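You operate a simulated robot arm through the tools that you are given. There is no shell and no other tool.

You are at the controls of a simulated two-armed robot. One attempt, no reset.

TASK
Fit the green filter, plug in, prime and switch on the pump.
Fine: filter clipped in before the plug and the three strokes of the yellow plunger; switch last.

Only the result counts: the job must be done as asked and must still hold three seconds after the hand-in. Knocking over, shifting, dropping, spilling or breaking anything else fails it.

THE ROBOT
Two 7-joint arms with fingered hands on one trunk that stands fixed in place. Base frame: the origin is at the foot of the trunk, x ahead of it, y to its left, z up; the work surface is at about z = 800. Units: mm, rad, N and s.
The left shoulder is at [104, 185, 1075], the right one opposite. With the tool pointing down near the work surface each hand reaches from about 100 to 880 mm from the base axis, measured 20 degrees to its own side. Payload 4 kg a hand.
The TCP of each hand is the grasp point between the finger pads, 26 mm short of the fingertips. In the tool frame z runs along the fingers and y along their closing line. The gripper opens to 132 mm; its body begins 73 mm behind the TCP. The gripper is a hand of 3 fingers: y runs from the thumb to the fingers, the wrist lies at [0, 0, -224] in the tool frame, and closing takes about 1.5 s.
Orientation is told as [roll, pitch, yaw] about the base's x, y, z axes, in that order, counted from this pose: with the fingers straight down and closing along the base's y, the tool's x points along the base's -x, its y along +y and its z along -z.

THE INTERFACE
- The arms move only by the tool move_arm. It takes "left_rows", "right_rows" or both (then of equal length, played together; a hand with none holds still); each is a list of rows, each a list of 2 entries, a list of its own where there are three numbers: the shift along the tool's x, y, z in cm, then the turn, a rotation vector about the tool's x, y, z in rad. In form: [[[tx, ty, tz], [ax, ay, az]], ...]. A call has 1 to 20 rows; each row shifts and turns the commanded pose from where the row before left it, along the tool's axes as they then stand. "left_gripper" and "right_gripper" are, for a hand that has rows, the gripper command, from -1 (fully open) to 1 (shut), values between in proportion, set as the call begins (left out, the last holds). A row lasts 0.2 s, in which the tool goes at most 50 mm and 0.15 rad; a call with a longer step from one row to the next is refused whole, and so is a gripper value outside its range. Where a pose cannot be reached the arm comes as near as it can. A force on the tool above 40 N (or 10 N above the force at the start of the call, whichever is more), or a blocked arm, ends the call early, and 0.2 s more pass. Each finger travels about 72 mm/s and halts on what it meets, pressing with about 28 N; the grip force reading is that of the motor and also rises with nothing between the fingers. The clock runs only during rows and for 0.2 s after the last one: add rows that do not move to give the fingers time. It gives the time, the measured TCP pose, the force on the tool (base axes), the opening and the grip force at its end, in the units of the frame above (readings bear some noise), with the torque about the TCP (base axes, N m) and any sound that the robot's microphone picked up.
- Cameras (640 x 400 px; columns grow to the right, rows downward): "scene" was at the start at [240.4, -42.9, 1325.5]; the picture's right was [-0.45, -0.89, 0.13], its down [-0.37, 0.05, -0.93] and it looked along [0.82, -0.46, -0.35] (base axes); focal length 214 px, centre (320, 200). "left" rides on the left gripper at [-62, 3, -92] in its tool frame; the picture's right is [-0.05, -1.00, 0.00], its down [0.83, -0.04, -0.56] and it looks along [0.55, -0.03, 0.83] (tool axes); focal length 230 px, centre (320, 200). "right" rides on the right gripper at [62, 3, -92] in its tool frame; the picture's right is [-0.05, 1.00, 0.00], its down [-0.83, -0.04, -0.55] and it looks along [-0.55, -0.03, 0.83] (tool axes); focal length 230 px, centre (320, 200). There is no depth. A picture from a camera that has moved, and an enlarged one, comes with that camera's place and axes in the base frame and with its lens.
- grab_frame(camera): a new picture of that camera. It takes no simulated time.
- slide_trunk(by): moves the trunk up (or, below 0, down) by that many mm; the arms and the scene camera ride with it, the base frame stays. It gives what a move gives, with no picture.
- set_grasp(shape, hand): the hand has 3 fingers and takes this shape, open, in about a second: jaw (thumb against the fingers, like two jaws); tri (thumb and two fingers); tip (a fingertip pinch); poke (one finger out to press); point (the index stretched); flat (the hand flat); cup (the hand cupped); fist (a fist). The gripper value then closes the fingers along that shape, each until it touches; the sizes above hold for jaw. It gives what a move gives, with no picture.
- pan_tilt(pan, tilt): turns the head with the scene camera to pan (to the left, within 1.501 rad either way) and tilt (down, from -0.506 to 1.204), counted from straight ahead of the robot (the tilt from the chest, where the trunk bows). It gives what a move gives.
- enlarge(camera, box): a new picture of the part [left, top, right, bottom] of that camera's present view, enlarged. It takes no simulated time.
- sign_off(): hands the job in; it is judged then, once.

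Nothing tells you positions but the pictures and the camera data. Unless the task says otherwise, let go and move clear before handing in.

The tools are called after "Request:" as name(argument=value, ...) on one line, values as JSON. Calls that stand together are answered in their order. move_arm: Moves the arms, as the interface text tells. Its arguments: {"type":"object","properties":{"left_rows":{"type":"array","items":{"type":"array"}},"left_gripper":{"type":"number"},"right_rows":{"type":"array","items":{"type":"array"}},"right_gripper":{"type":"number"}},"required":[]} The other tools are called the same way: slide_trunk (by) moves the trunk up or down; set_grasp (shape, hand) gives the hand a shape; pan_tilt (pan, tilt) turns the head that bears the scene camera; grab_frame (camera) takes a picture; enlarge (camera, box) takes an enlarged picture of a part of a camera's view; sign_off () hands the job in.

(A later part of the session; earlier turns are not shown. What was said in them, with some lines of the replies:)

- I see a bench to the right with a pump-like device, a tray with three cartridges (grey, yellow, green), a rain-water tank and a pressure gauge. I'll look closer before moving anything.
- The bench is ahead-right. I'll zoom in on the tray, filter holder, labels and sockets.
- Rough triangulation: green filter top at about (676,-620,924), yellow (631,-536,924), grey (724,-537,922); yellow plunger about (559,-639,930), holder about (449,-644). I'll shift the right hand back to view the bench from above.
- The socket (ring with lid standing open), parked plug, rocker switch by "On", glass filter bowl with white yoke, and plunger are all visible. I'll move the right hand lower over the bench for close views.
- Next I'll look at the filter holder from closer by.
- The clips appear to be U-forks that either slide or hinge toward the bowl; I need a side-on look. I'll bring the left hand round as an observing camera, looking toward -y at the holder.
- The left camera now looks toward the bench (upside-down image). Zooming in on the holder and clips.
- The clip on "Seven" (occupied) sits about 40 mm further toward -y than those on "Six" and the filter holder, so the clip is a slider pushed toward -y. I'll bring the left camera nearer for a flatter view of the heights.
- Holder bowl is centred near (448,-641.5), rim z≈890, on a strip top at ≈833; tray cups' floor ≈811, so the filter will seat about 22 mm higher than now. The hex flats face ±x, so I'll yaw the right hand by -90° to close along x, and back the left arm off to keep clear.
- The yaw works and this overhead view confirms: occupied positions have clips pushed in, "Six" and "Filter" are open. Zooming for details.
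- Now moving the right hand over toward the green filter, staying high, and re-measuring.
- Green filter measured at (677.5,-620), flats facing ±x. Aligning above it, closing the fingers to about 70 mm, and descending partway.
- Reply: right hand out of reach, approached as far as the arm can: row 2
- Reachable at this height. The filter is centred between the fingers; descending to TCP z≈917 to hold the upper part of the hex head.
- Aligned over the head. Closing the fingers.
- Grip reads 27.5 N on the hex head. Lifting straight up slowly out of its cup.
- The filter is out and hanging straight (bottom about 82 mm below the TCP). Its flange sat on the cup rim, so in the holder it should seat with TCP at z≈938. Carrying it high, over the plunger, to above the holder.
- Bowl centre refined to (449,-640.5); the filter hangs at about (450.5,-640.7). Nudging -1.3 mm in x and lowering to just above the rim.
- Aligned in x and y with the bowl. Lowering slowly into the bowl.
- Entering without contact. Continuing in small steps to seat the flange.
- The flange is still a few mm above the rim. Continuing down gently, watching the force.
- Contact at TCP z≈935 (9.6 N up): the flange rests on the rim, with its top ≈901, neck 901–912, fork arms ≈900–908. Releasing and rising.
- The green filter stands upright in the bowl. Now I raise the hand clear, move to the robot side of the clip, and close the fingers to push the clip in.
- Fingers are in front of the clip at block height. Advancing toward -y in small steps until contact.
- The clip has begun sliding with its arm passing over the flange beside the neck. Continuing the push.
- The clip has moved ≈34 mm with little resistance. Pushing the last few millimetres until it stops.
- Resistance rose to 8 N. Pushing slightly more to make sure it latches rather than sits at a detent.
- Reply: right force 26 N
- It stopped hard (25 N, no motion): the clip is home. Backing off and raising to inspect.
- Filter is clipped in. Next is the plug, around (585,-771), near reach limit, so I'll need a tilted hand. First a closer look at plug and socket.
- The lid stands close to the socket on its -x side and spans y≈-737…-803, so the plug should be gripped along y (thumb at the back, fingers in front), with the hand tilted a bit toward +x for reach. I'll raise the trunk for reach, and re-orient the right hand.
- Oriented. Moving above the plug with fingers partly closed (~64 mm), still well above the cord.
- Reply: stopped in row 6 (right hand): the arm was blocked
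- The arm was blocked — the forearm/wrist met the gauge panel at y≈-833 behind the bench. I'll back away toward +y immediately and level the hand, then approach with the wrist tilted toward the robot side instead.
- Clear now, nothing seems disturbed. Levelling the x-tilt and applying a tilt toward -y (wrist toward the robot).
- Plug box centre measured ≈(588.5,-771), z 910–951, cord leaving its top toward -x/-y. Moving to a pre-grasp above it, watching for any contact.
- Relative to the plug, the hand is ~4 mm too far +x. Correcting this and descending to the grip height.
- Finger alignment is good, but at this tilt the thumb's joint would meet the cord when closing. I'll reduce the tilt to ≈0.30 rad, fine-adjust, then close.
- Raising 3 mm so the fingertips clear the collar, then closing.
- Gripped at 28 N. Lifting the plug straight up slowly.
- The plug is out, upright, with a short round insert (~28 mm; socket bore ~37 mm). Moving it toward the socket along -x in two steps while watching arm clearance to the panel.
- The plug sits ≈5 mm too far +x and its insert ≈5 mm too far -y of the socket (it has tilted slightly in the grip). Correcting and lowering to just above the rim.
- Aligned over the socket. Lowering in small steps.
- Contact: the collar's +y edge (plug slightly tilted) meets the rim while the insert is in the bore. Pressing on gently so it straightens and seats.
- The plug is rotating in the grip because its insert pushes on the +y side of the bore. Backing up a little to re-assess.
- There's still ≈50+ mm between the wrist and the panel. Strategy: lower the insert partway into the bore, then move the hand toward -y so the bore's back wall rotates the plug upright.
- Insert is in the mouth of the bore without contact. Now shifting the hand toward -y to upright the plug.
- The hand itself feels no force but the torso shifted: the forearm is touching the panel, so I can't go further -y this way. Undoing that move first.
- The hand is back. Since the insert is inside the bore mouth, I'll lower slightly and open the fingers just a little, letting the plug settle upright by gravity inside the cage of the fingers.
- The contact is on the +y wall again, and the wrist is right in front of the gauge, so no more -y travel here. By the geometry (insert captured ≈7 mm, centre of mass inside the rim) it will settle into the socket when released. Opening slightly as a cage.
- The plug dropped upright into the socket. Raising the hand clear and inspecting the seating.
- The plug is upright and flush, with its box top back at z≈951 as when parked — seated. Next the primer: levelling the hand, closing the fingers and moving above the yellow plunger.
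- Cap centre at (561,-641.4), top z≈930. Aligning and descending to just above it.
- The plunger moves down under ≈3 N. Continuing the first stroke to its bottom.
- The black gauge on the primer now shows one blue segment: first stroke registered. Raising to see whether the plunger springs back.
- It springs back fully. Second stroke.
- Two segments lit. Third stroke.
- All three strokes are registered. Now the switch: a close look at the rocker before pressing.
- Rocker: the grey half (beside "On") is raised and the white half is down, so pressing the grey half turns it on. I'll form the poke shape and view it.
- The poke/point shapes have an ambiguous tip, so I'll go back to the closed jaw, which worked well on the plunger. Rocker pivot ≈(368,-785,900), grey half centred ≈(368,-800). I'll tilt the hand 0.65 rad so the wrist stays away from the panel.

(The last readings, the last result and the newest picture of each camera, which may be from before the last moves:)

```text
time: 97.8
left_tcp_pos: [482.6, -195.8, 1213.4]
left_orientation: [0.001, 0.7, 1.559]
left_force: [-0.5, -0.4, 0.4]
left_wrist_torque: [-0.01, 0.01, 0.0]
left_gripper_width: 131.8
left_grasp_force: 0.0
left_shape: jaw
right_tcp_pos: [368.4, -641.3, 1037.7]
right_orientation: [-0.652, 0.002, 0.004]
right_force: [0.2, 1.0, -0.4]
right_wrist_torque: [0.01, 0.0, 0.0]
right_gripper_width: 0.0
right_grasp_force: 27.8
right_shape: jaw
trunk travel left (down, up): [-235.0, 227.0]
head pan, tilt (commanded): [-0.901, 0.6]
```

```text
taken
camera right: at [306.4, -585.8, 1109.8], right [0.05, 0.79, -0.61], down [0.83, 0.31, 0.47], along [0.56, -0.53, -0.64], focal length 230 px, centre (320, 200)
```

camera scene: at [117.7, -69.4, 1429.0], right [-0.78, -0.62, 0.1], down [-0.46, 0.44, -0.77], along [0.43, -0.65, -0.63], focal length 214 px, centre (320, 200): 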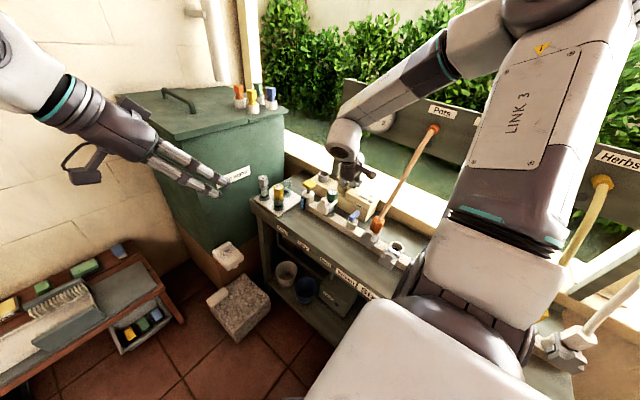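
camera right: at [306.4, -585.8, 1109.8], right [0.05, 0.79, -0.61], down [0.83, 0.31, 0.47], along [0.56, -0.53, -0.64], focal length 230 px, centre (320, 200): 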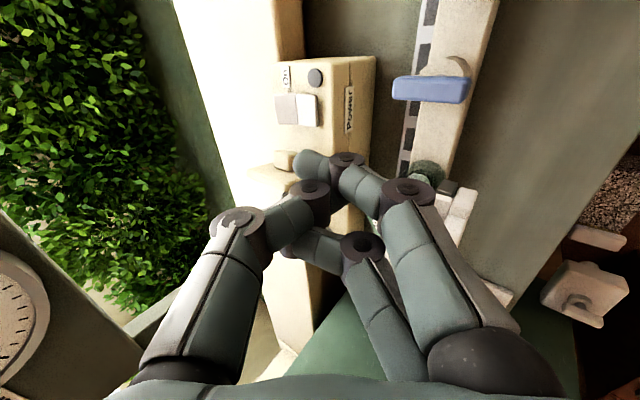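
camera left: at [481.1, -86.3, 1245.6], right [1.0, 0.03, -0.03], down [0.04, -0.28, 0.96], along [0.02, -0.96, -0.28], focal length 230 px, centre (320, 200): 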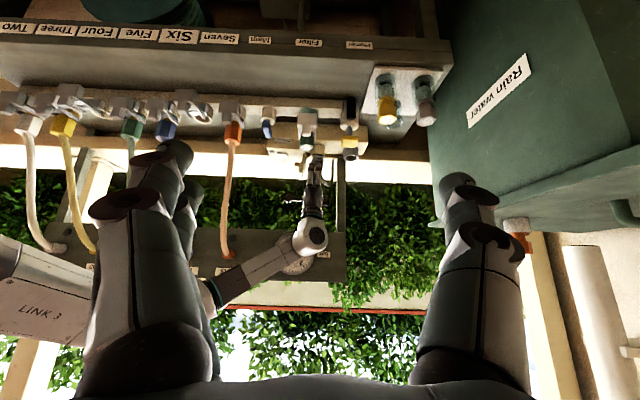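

Request:
move_arm(right_rows=[[[0, -2.26, 3.22], [0, 0, 0]], [[0, -2.26, 3.22], [0, 0, 0]], [[0, -2.26, 3.22], [0, 0, 0]], [[0, 0, 0], [0, 0, 0]]])

Request:
grab_frame(camera="right")

Request:
enlarge(camera="scene", box=[340, 140, 400, 210])

Request:
enlarge(camera="left", box=[250, 120, 330, 200])

```text
time: 98.8
left_tcp_pos: [483.8, -194.3, 1213.6]
left_orientation: [-0.001, 0.701, 1.559]
left_force: [0.1, -0.2, -0.3]
left_wrist_torque: [0.0, 0.0, 0.0]
left_gripper_width: 132.2
left_grasp_force: 0.1
left_shape: jaw
right_tcp_pos: [371.0, -754.0, 1004.6]
right_orientation: [-0.653, 0.003, 0.004]
right_force: [0.1, 0.0, -0.7]
right_wrist_torque: [0.01, 0.0, -0.02]
right_gripper_width: 0.0
right_grasp_force: 28.4
right_shape: jaw
trunk travel left (down, up): [-235.0, 227.0]
head pan, tilt (commanded): [-0.901, 0.6]
```

```text
taken
camera right: at [308.6, -697.3, 1077.3], right [0.05, 0.79, -0.61], down [0.83, 0.31, 0.47], along [0.56, -0.53, -0.64], focal length 230 px, centre (320, 200)
```

right: 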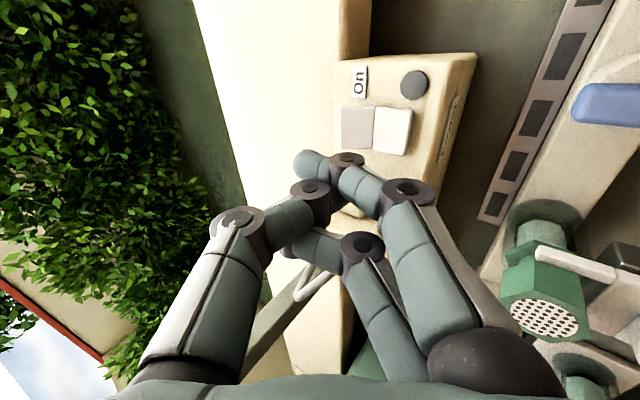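

```text
5.71 times, centred on (370, 175) of scene
camera zoom: at [117.9, -68.7, 1429.1], right [-0.78, -0.62, 0.1], down [-0.46, 0.44, -0.77], along [0.43, -0.65, -0.63], focal length 1226 px, centre (34, 343)
```

zoom: 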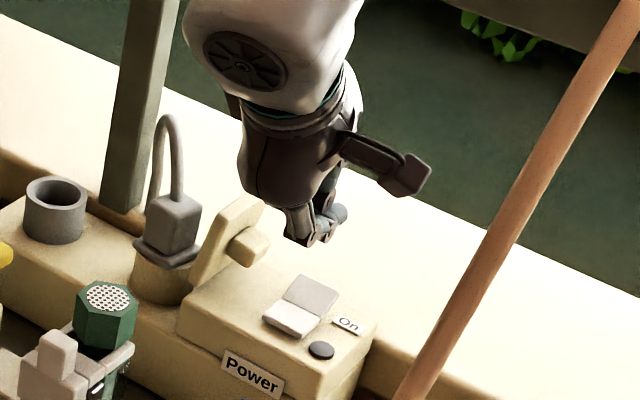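

```text
5.00 times, centred on (290, 160) of left
camera zoom: at [481.8, -87.8, 1245.1], right [1.0, 0.03, -0.03], down [0.04, -0.28, 0.96], along [0.02, -0.96, -0.28], focal length 1150 px, centre (470, 400)
```

zoom: 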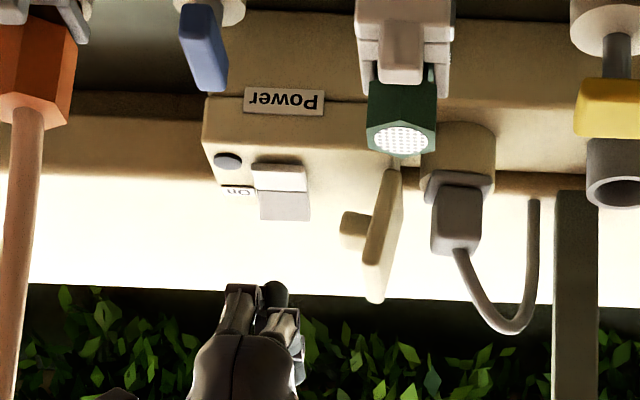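

Request:
enlarge(camera="right", box=[310, 40, 470, 180])

Request:
enlarge(camera="right", box=[260, 120, 420, 290])

```text
2.86 times, centred on (390, 110) of right
camera zoom: at [308.6, -697.3, 1077.3], right [0.05, 0.79, -0.61], down [0.83, 0.31, 0.47], along [0.56, -0.53, -0.64], focal length 657 px, centre (120, 457)
```

zoom: 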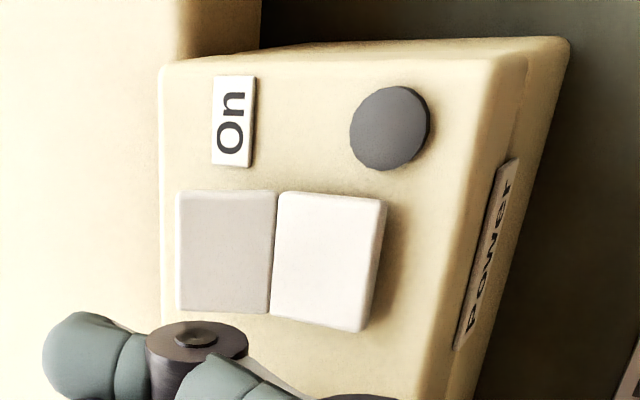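

```text
2.35 times, centred on (340, 205) of right
camera zoom: at [308.6, -697.3, 1077.3], right [0.05, 0.79, -0.61], down [0.83, 0.31, 0.47], along [0.56, -0.53, -0.64], focal length 541 px, centre (273, 188)
```

zoom: 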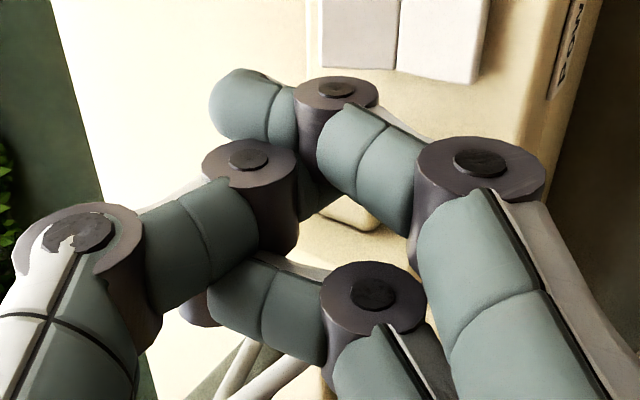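

Rocker refined: pivot y≈-782, grey half y -782…-809, x≈369. Moving to just above the grey half.

Request:
move_arm(right_rows=[[[0.08, -0.37, 2.15], [0, 0, 0]], [[0.07, -0.37, 2.15], [0, 0, 0]], [[0, -0.37, 2.15], [0, 0, 0]], [[0, 0, 0], [0, 0, 0]]])

Request:
grab_frame(camera="right")

Request:
enlarge(camera="scene", box=[350, 160, 400, 210])

Request:
enlarge(camera="left", box=[260, 125, 320, 185])

```text
time: 99.8
left_tcp_pos: [483.7, -195.4, 1213.7]
left_orientation: [-0.001, 0.7, 1.559]
left_force: [-0.6, 0.7, -0.2]
left_wrist_torque: [0.02, -0.01, 0.01]
left_gripper_width: 131.9
left_grasp_force: 0.1
left_shape: jaw
right_tcp_pos: [368.2, -800.6, 960.8]
right_orientation: [-0.652, 0.003, 0.004]
right_force: [0.1, -0.1, 0.8]
right_wrist_torque: [0.05, -0.02, -0.01]
right_gripper_width: 0.2
right_grasp_force: 27.5
right_shape: jaw
trunk travel left (down, up): [-235.0, 227.0]
head pan, tilt (commanded): [-0.901, 0.6]
```

```text
taken
camera right: at [306.1, -743.7, 1033.4], right [0.05, 0.79, -0.61], down [0.83, 0.31, 0.47], along [0.56, -0.53, -0.64], focal length 230 px, centre (320, 200)
```

right: 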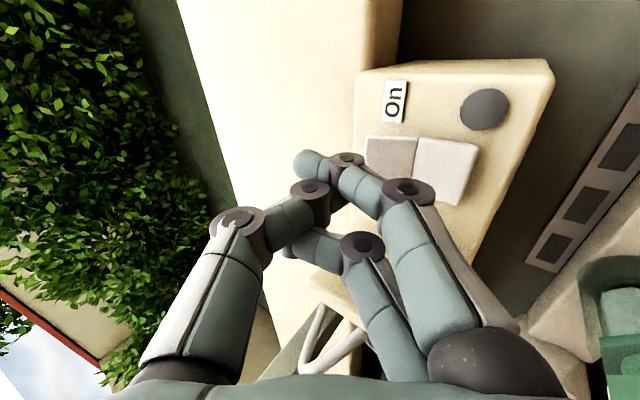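

```text
8.00 times, centred on (375, 185) of scene
camera zoom: at [117.9, -69.0, 1429.0], right [-0.78, -0.62, 0.1], down [-0.46, 0.44, -0.77], along [0.43, -0.65, -0.63], focal length 1716 px, centre (-120, 320)
```

zoom: 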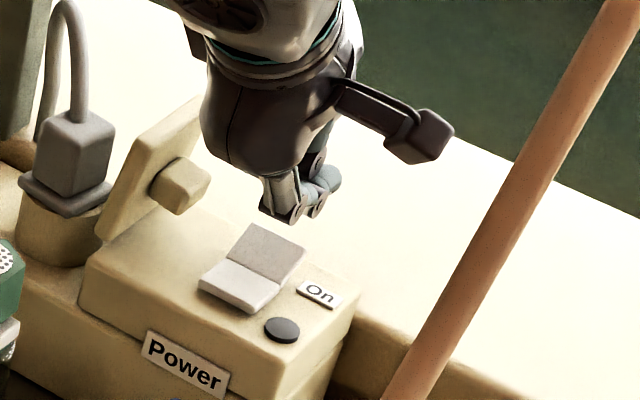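

```text
6.67 times, centred on (290, 155) of left
camera zoom: at [481.8, -88.1, 1245.1], right [1.0, 0.03, -0.03], down [0.04, -0.28, 0.96], along [0.02, -0.96, -0.28], focal length 1534 px, centre (520, 500)
```

zoom: 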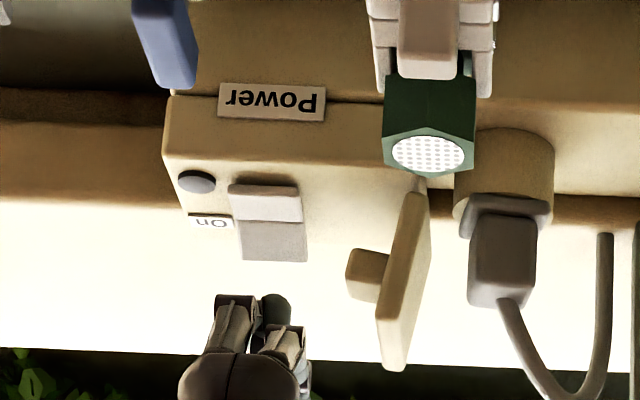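

Request:
move_arm(right_rows=[[[-0.3, 0.3, 0.4], [0, 0, 0]], [[0, 0.45, 0.6], [0, 0, 0]], [[0, 0.45, 0.6], [0, 0, 0]], [[0, 0, 0], [0, 0, 0]]])

Request:
enlarge(camera="scene", box=[350, 160, 400, 210])

Request:
enlarge(camera="left", box=[260, 125, 320, 185])

Request:
grab_frame(camera="right")

```text
time: 100.8
left_tcp_pos: [484.0, -194.7, 1213.6]
left_orientation: [-0.001, 0.701, 1.559]
left_force: [-0.7, 0.4, 0.7]
left_wrist_torque: [-0.02, -0.07, -0.02]
left_gripper_width: 132.1
left_grasp_force: 0.1
left_shape: jaw
right_tcp_pos: [368.9, -801.8, 939.3]
right_orientation: [-0.654, 0.002, 0.005]
right_force: [0.3, -0.6, 0.2]
right_wrist_torque: [0.03, 0.02, 0.01]
right_gripper_width: 0.1
right_grasp_force: 28.4
right_shape: jaw
trunk travel left (down, up): [-235.0, 227.0]
head pan, tilt (commanded): [-0.901, 0.6]
```

```text
8.00 times, centred on (375, 185) of scene
camera zoom: at [117.9, -69.3, 1429.0], right [-0.78, -0.62, 0.1], down [-0.46, 0.44, -0.77], along [0.43, -0.65, -0.63], focal length 1716 px, centre (-120, 320)
```

zoom: 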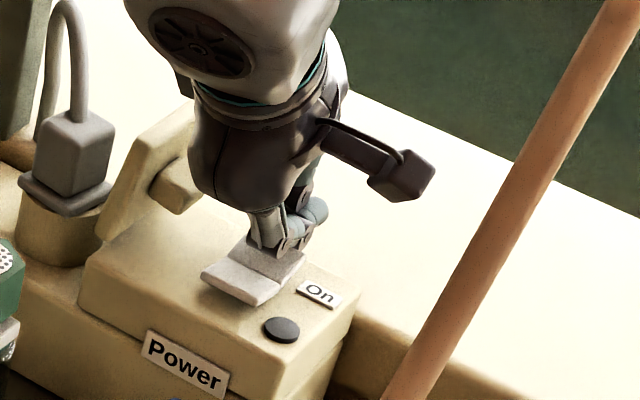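

```text
6.67 times, centred on (290, 155) of left
camera zoom: at [481.8, -88.4, 1245.0], right [1.0, 0.03, -0.03], down [0.04, -0.28, 0.96], along [0.02, -0.96, -0.28], focal length 1534 px, centre (520, 500)
```

zoom: 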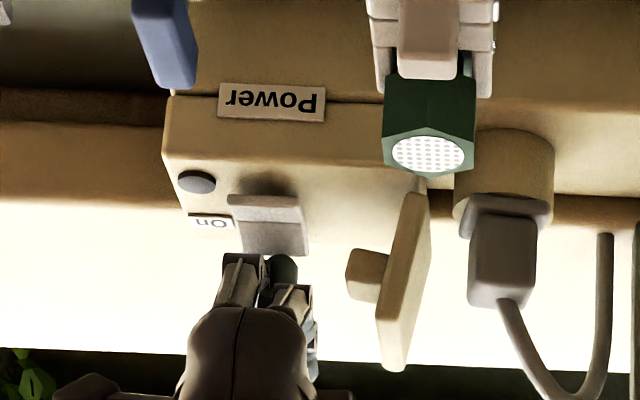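

```text
taken
camera right: at [307.7, -745.0, 1011.3], right [0.05, 0.79, -0.61], down [0.83, 0.31, 0.47], along [0.56, -0.53, -0.64], focal length 230 px, centre (320, 200)
```

right: 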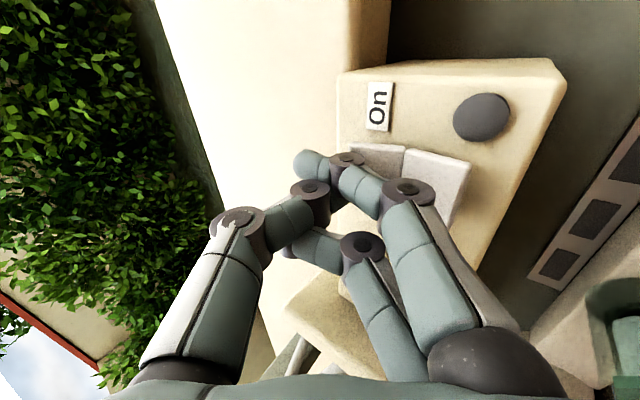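

The rocker has begun to tip (white half rising). Pressing a bit further to complete the throw.

Request:
move_arm(right_rows=[[[0, 0.18, 0.24], [0, 0, 0]], [[0, 0.18, 0.24], [0, 0, 0]], [[0, 0.18, 0.24], [0, 0, 0]], [[0, 0, 0], [0, 0, 0]]])

Request:
enlarge(camera="scene", box=[350, 160, 400, 210])

Request:
enlarge(camera="left", box=[260, 125, 320, 185])

```text
time: 101.8
left_tcp_pos: [482.0, -195.0, 1215.0]
left_orientation: [0.0, 0.7, 1.558]
left_force: [0.2, 0.3, 0.4]
left_wrist_torque: [0.0, 0.0, -0.01]
left_gripper_width: 131.8
left_grasp_force: 0.1
left_shape: jaw
right_tcp_pos: [368.8, -803.0, 930.9]
right_orientation: [-0.652, 0.001, 0.004]
right_force: [0.6, 0.5, 3.5]
right_wrist_torque: [0.02, -0.01, -0.01]
right_gripper_width: 0.0
right_grasp_force: 28.1
right_shape: jaw
trunk travel left (down, up): [-235.0, 227.0]
head pan, tilt (commanded): [-0.901, 0.6]
```

```text
8.00 times, centred on (375, 185) of scene
camera zoom: at [117.8, -68.8, 1429.1], right [-0.78, -0.62, 0.1], down [-0.46, 0.44, -0.77], along [0.43, -0.65, -0.63], focal length 1716 px, centre (-120, 320)
```

zoom: 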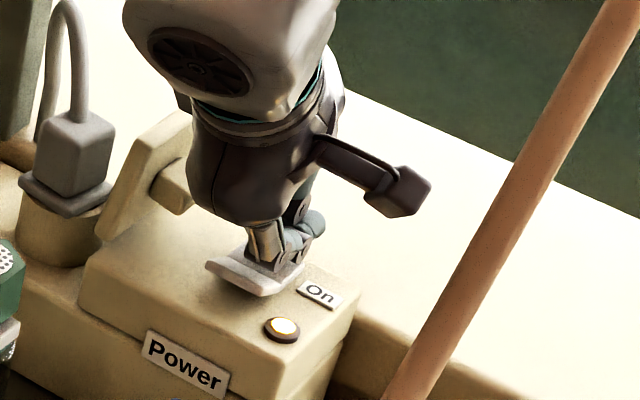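

```text
6.67 times, centred on (290, 155) of left
camera zoom: at [481.7, -87.9, 1245.2], right [1.0, 0.03, -0.03], down [0.04, -0.28, 0.96], along [0.02, -0.96, -0.28], focal length 1534 px, centre (520, 500)
```

zoom: 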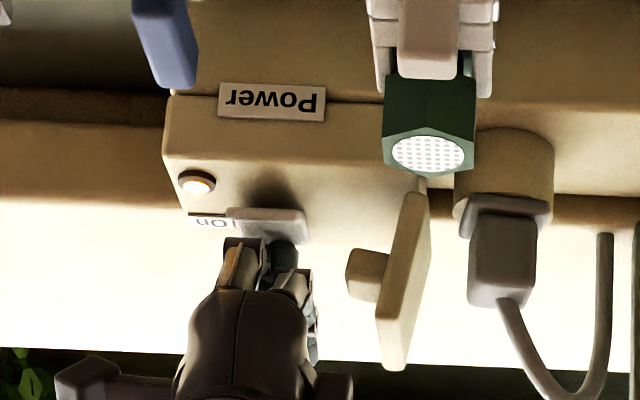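

The lamp is lit — the pump is on. Raising the hand straight up and away.

Request:
move_arm(right_rows=[[[0, -0.3, -0.4], [0, 0, 0]], [[0, -0.9, -1.2], [0, 0, 0]], [[0, -1.2, -1.6], [0, 0, 0]], [[0, -1.2, -1.6], [0, 0, 0]], [[0, -1.0, -1.4], [0, 0, 0]], [[0, 2.8, -2.2], [0, 0, 0]], [[0, 2.8, -2.2], [0, 0, 0]], [[0, 2.8, -2.2], [0, 0, 0]], [[0, 2.8, -2.2], [0, 0, 0]], [[0, 0, 0], [0, 0, 0]]])

Request:
grab_frame(camera="scene")

Request:
enlarge(camera="scene", box=[240, 150, 400, 270])

Request:
enlarge(camera="left", box=[220, 60, 460, 260])

Request:
grab_frame(camera="right")

```text
time: 104.0
left_tcp_pos: [483.2, -195.7, 1213.3]
left_orientation: [-0.001, 0.701, 1.559]
left_force: [0.1, 0.2, -0.6]
left_wrist_torque: [-0.03, -0.02, -0.02]
left_gripper_width: 131.9
left_grasp_force: 0.0
left_shape: jaw
right_tcp_pos: [368.7, -662.4, 1006.4]
right_orientation: [-0.651, 0.001, 0.001]
right_force: [-0.1, -0.1, 0.0]
right_wrist_torque: [0.01, 0.03, 0.02]
right_gripper_width: 0.1
right_grasp_force: 28.0
right_shape: jaw
trunk travel left (down, up): [-235.0, 227.0]
head pan, tilt (commanded): [-0.901, 0.6]
```

```text
taken
camera scene: at [117.9, -70.0, 1429.0], right [-0.78, -0.62, 0.1], down [-0.46, 0.44, -0.77], along [0.43, -0.65, -0.63], focal length 214 px, centre (320, 200)
```

scene: 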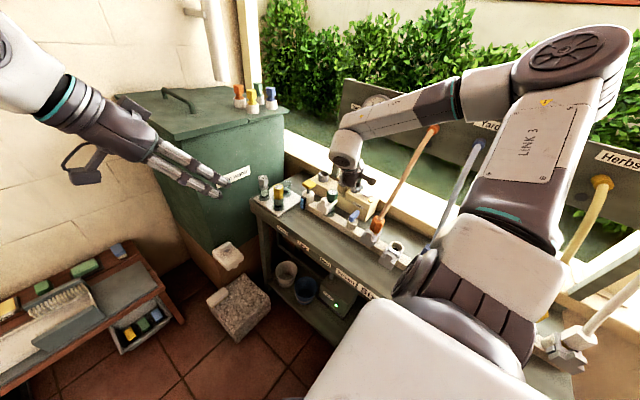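

```text
3.33 times, centred on (320, 210) of scene
camera zoom: at [117.9, -70.0, 1429.0], right [-0.78, -0.62, 0.1], down [-0.46, 0.44, -0.77], along [0.43, -0.65, -0.63], focal length 715 px, centre (320, 167)
```

zoom: 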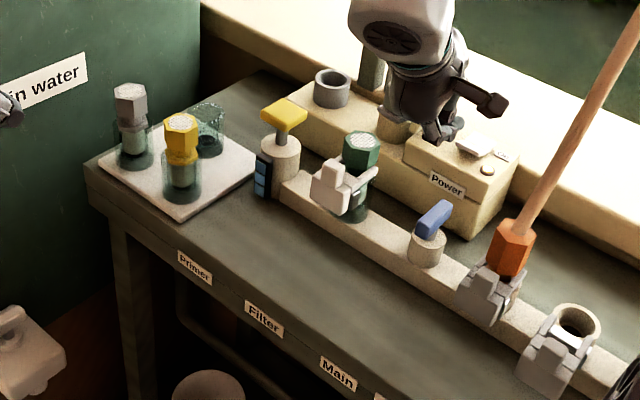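

```text
2.00 times, centred on (340, 160) of left
camera zoom: at [481.8, -89.0, 1245.0], right [1.0, 0.03, -0.03], down [0.04, -0.28, 0.96], along [0.02, -0.96, -0.28], focal length 460 px, centre (280, 280)
```

zoom: 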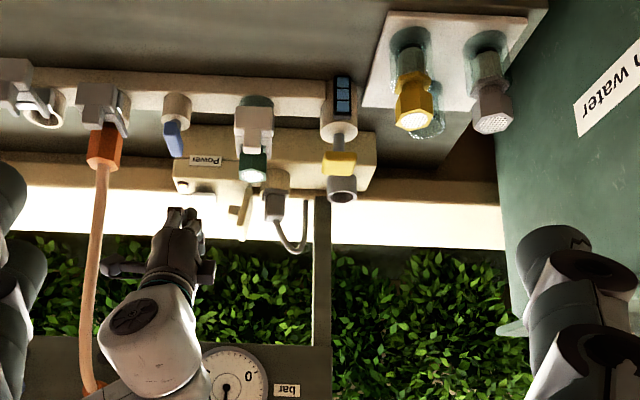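

```text
taken
camera right: at [307.0, -605.4, 1078.5], right [0.05, 0.79, -0.61], down [0.83, 0.3, 0.47], along [0.56, -0.53, -0.64], focal length 230 px, centre (320, 200)
```

right: 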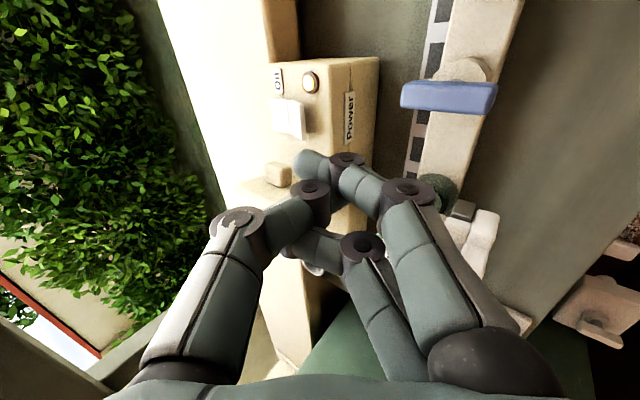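

The lamp and the pump's green LED are on, and the pressure gauge needle moved. Retracting the right hand well clear and doing a final check.

Request:
move_arm(right_rows=[[[0, -1.5, -3.5], [0, 0, 0]], [[0, -1, -4], [0, 0, 0]], [[0, 2, -3], [-0.13, 0, 0]], [[0, 3, -2], [-0.13, 0, 0]], [[0, 3, -1], [-0.13, 0, 0]], [[0, 3, 0], [-0.13, 0, 0]], [[0, 3, 0], [-0.13, 0, 0]], [[0, 0, 0], [0, 0, 0]], [[0, 0, 0], [0, 0, 0]], [[0, 0, 0], [0, 0, 0]], [[0, 0, 0], [0, 0, 0]]])

Request:
grab_frame(camera="scene")

Request:
enlarge(camera="scene", box=[310, 150, 400, 240])

Request:
enlarge(camera="scene", box=[240, 150, 350, 330])

Request:
enlarge(camera="left", box=[250, 90, 370, 190])

```text
time: 106.3
left_tcp_pos: [483.6, -195.8, 1214.0]
left_orientation: [-0.001, 0.7, 1.559]
left_force: [-0.1, 0.7, -0.3]
left_wrist_torque: [-0.05, -0.02, 0.0]
left_gripper_width: 131.9
left_grasp_force: 0.0
left_shape: jaw
right_tcp_pos: [371.6, -473.2, 1080.5]
right_orientation: [-0.003, 0.002, 0.003]
right_force: [-0.8, -1.0, -0.7]
right_wrist_torque: [0.0, 0.01, 0.01]
right_gripper_width: 0.0
right_grasp_force: 28.1
right_shape: jaw
trunk travel left (down, up): [-235.0, 227.0]
head pan, tilt (commanded): [-0.901, 0.6]
```

```text
taken
camera scene: at [117.9, -69.4, 1429.0], right [-0.78, -0.62, 0.1], down [-0.46, 0.44, -0.77], along [0.43, -0.65, -0.63], focal length 214 px, centre (320, 200)
```

scene: 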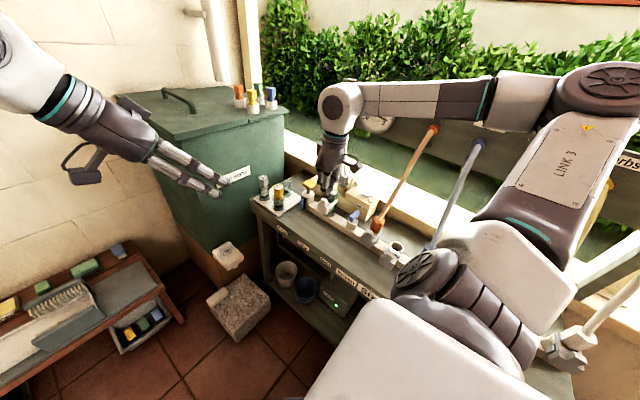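

```text
4.44 times, centred on (355, 195) of scene
camera zoom: at [117.9, -69.4, 1429.0], right [-0.78, -0.62, 0.1], down [-0.46, 0.44, -0.77], along [0.43, -0.65, -0.63], focal length 953 px, centre (164, 222)
```

zoom: 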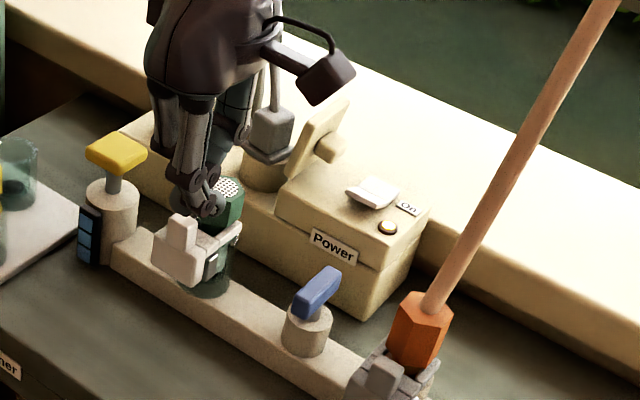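

```text
2.22 times, centred on (295, 240) of scene
camera zoom: at [117.9, -69.4, 1429.0], right [-0.78, -0.62, 0.1], down [-0.46, 0.44, -0.77], along [0.43, -0.65, -0.63], focal length 477 px, centre (376, 111)
```

zoom: 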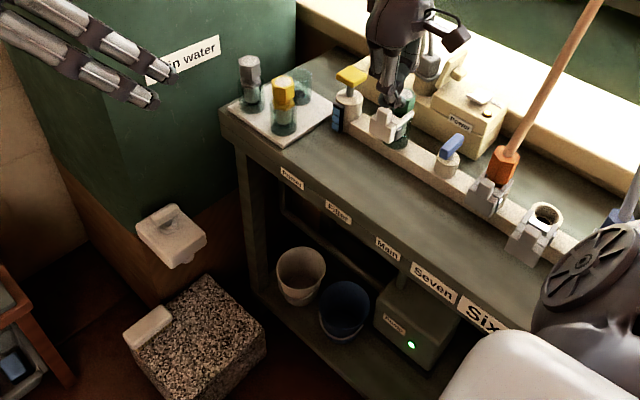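

```text
4.00 times, centred on (310, 140) of left
camera zoom: at [481.8, -88.4, 1245.0], right [1.0, 0.03, -0.03], down [0.04, -0.28, 0.96], along [0.02, -0.96, -0.28], focal length 920 px, centre (360, 440)
```

zoom: 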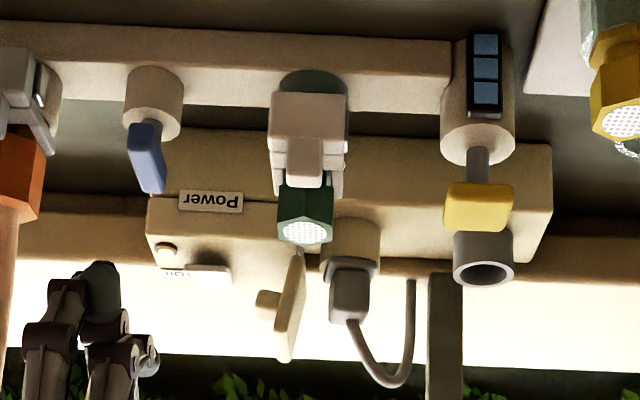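

Everything holds: filter seated and clipped, plug upright in the socket, three primer segments lit, rocker on with its lamp and the pump's green LED glowing. Both hands are clear, so I'm handing in.

Request:
sign_off()

```text
The job is handed in.
```

The pump is running with the green filter fitted. I don't have the judge's verdict, only what the cameras showed at hand-in.

1. **Filter:** the green filter stands in the bowl, and the white clip was pushed in until it stopped hard.
2. **Plug:** the plug is out of its parking ring and sits upright in the socket, at the same height it had when parked. It settled in by its own weight when I let go, so I never pressed it home. The switch and pump lights coming on suggests it is making contact.
3. **Priming:** three full strokes of the yellow plunger, and all three segments on its gauge lit.
4. **Switch:** pressed last. Its lamp and the pump's green light came on, and the pressure gauge needle moved.

My right arm bumped the gauge panel behind the bench while I was placing the plug, hard enough to push the robot's body a little. The panel, hoses and gauge showed no change afterwards. The other two filters, the tray, the socket lid and the Main valve look as they did at the start.

Both hands are empty and clear of everything. I left the robot's trunk raised by about 110 mm.
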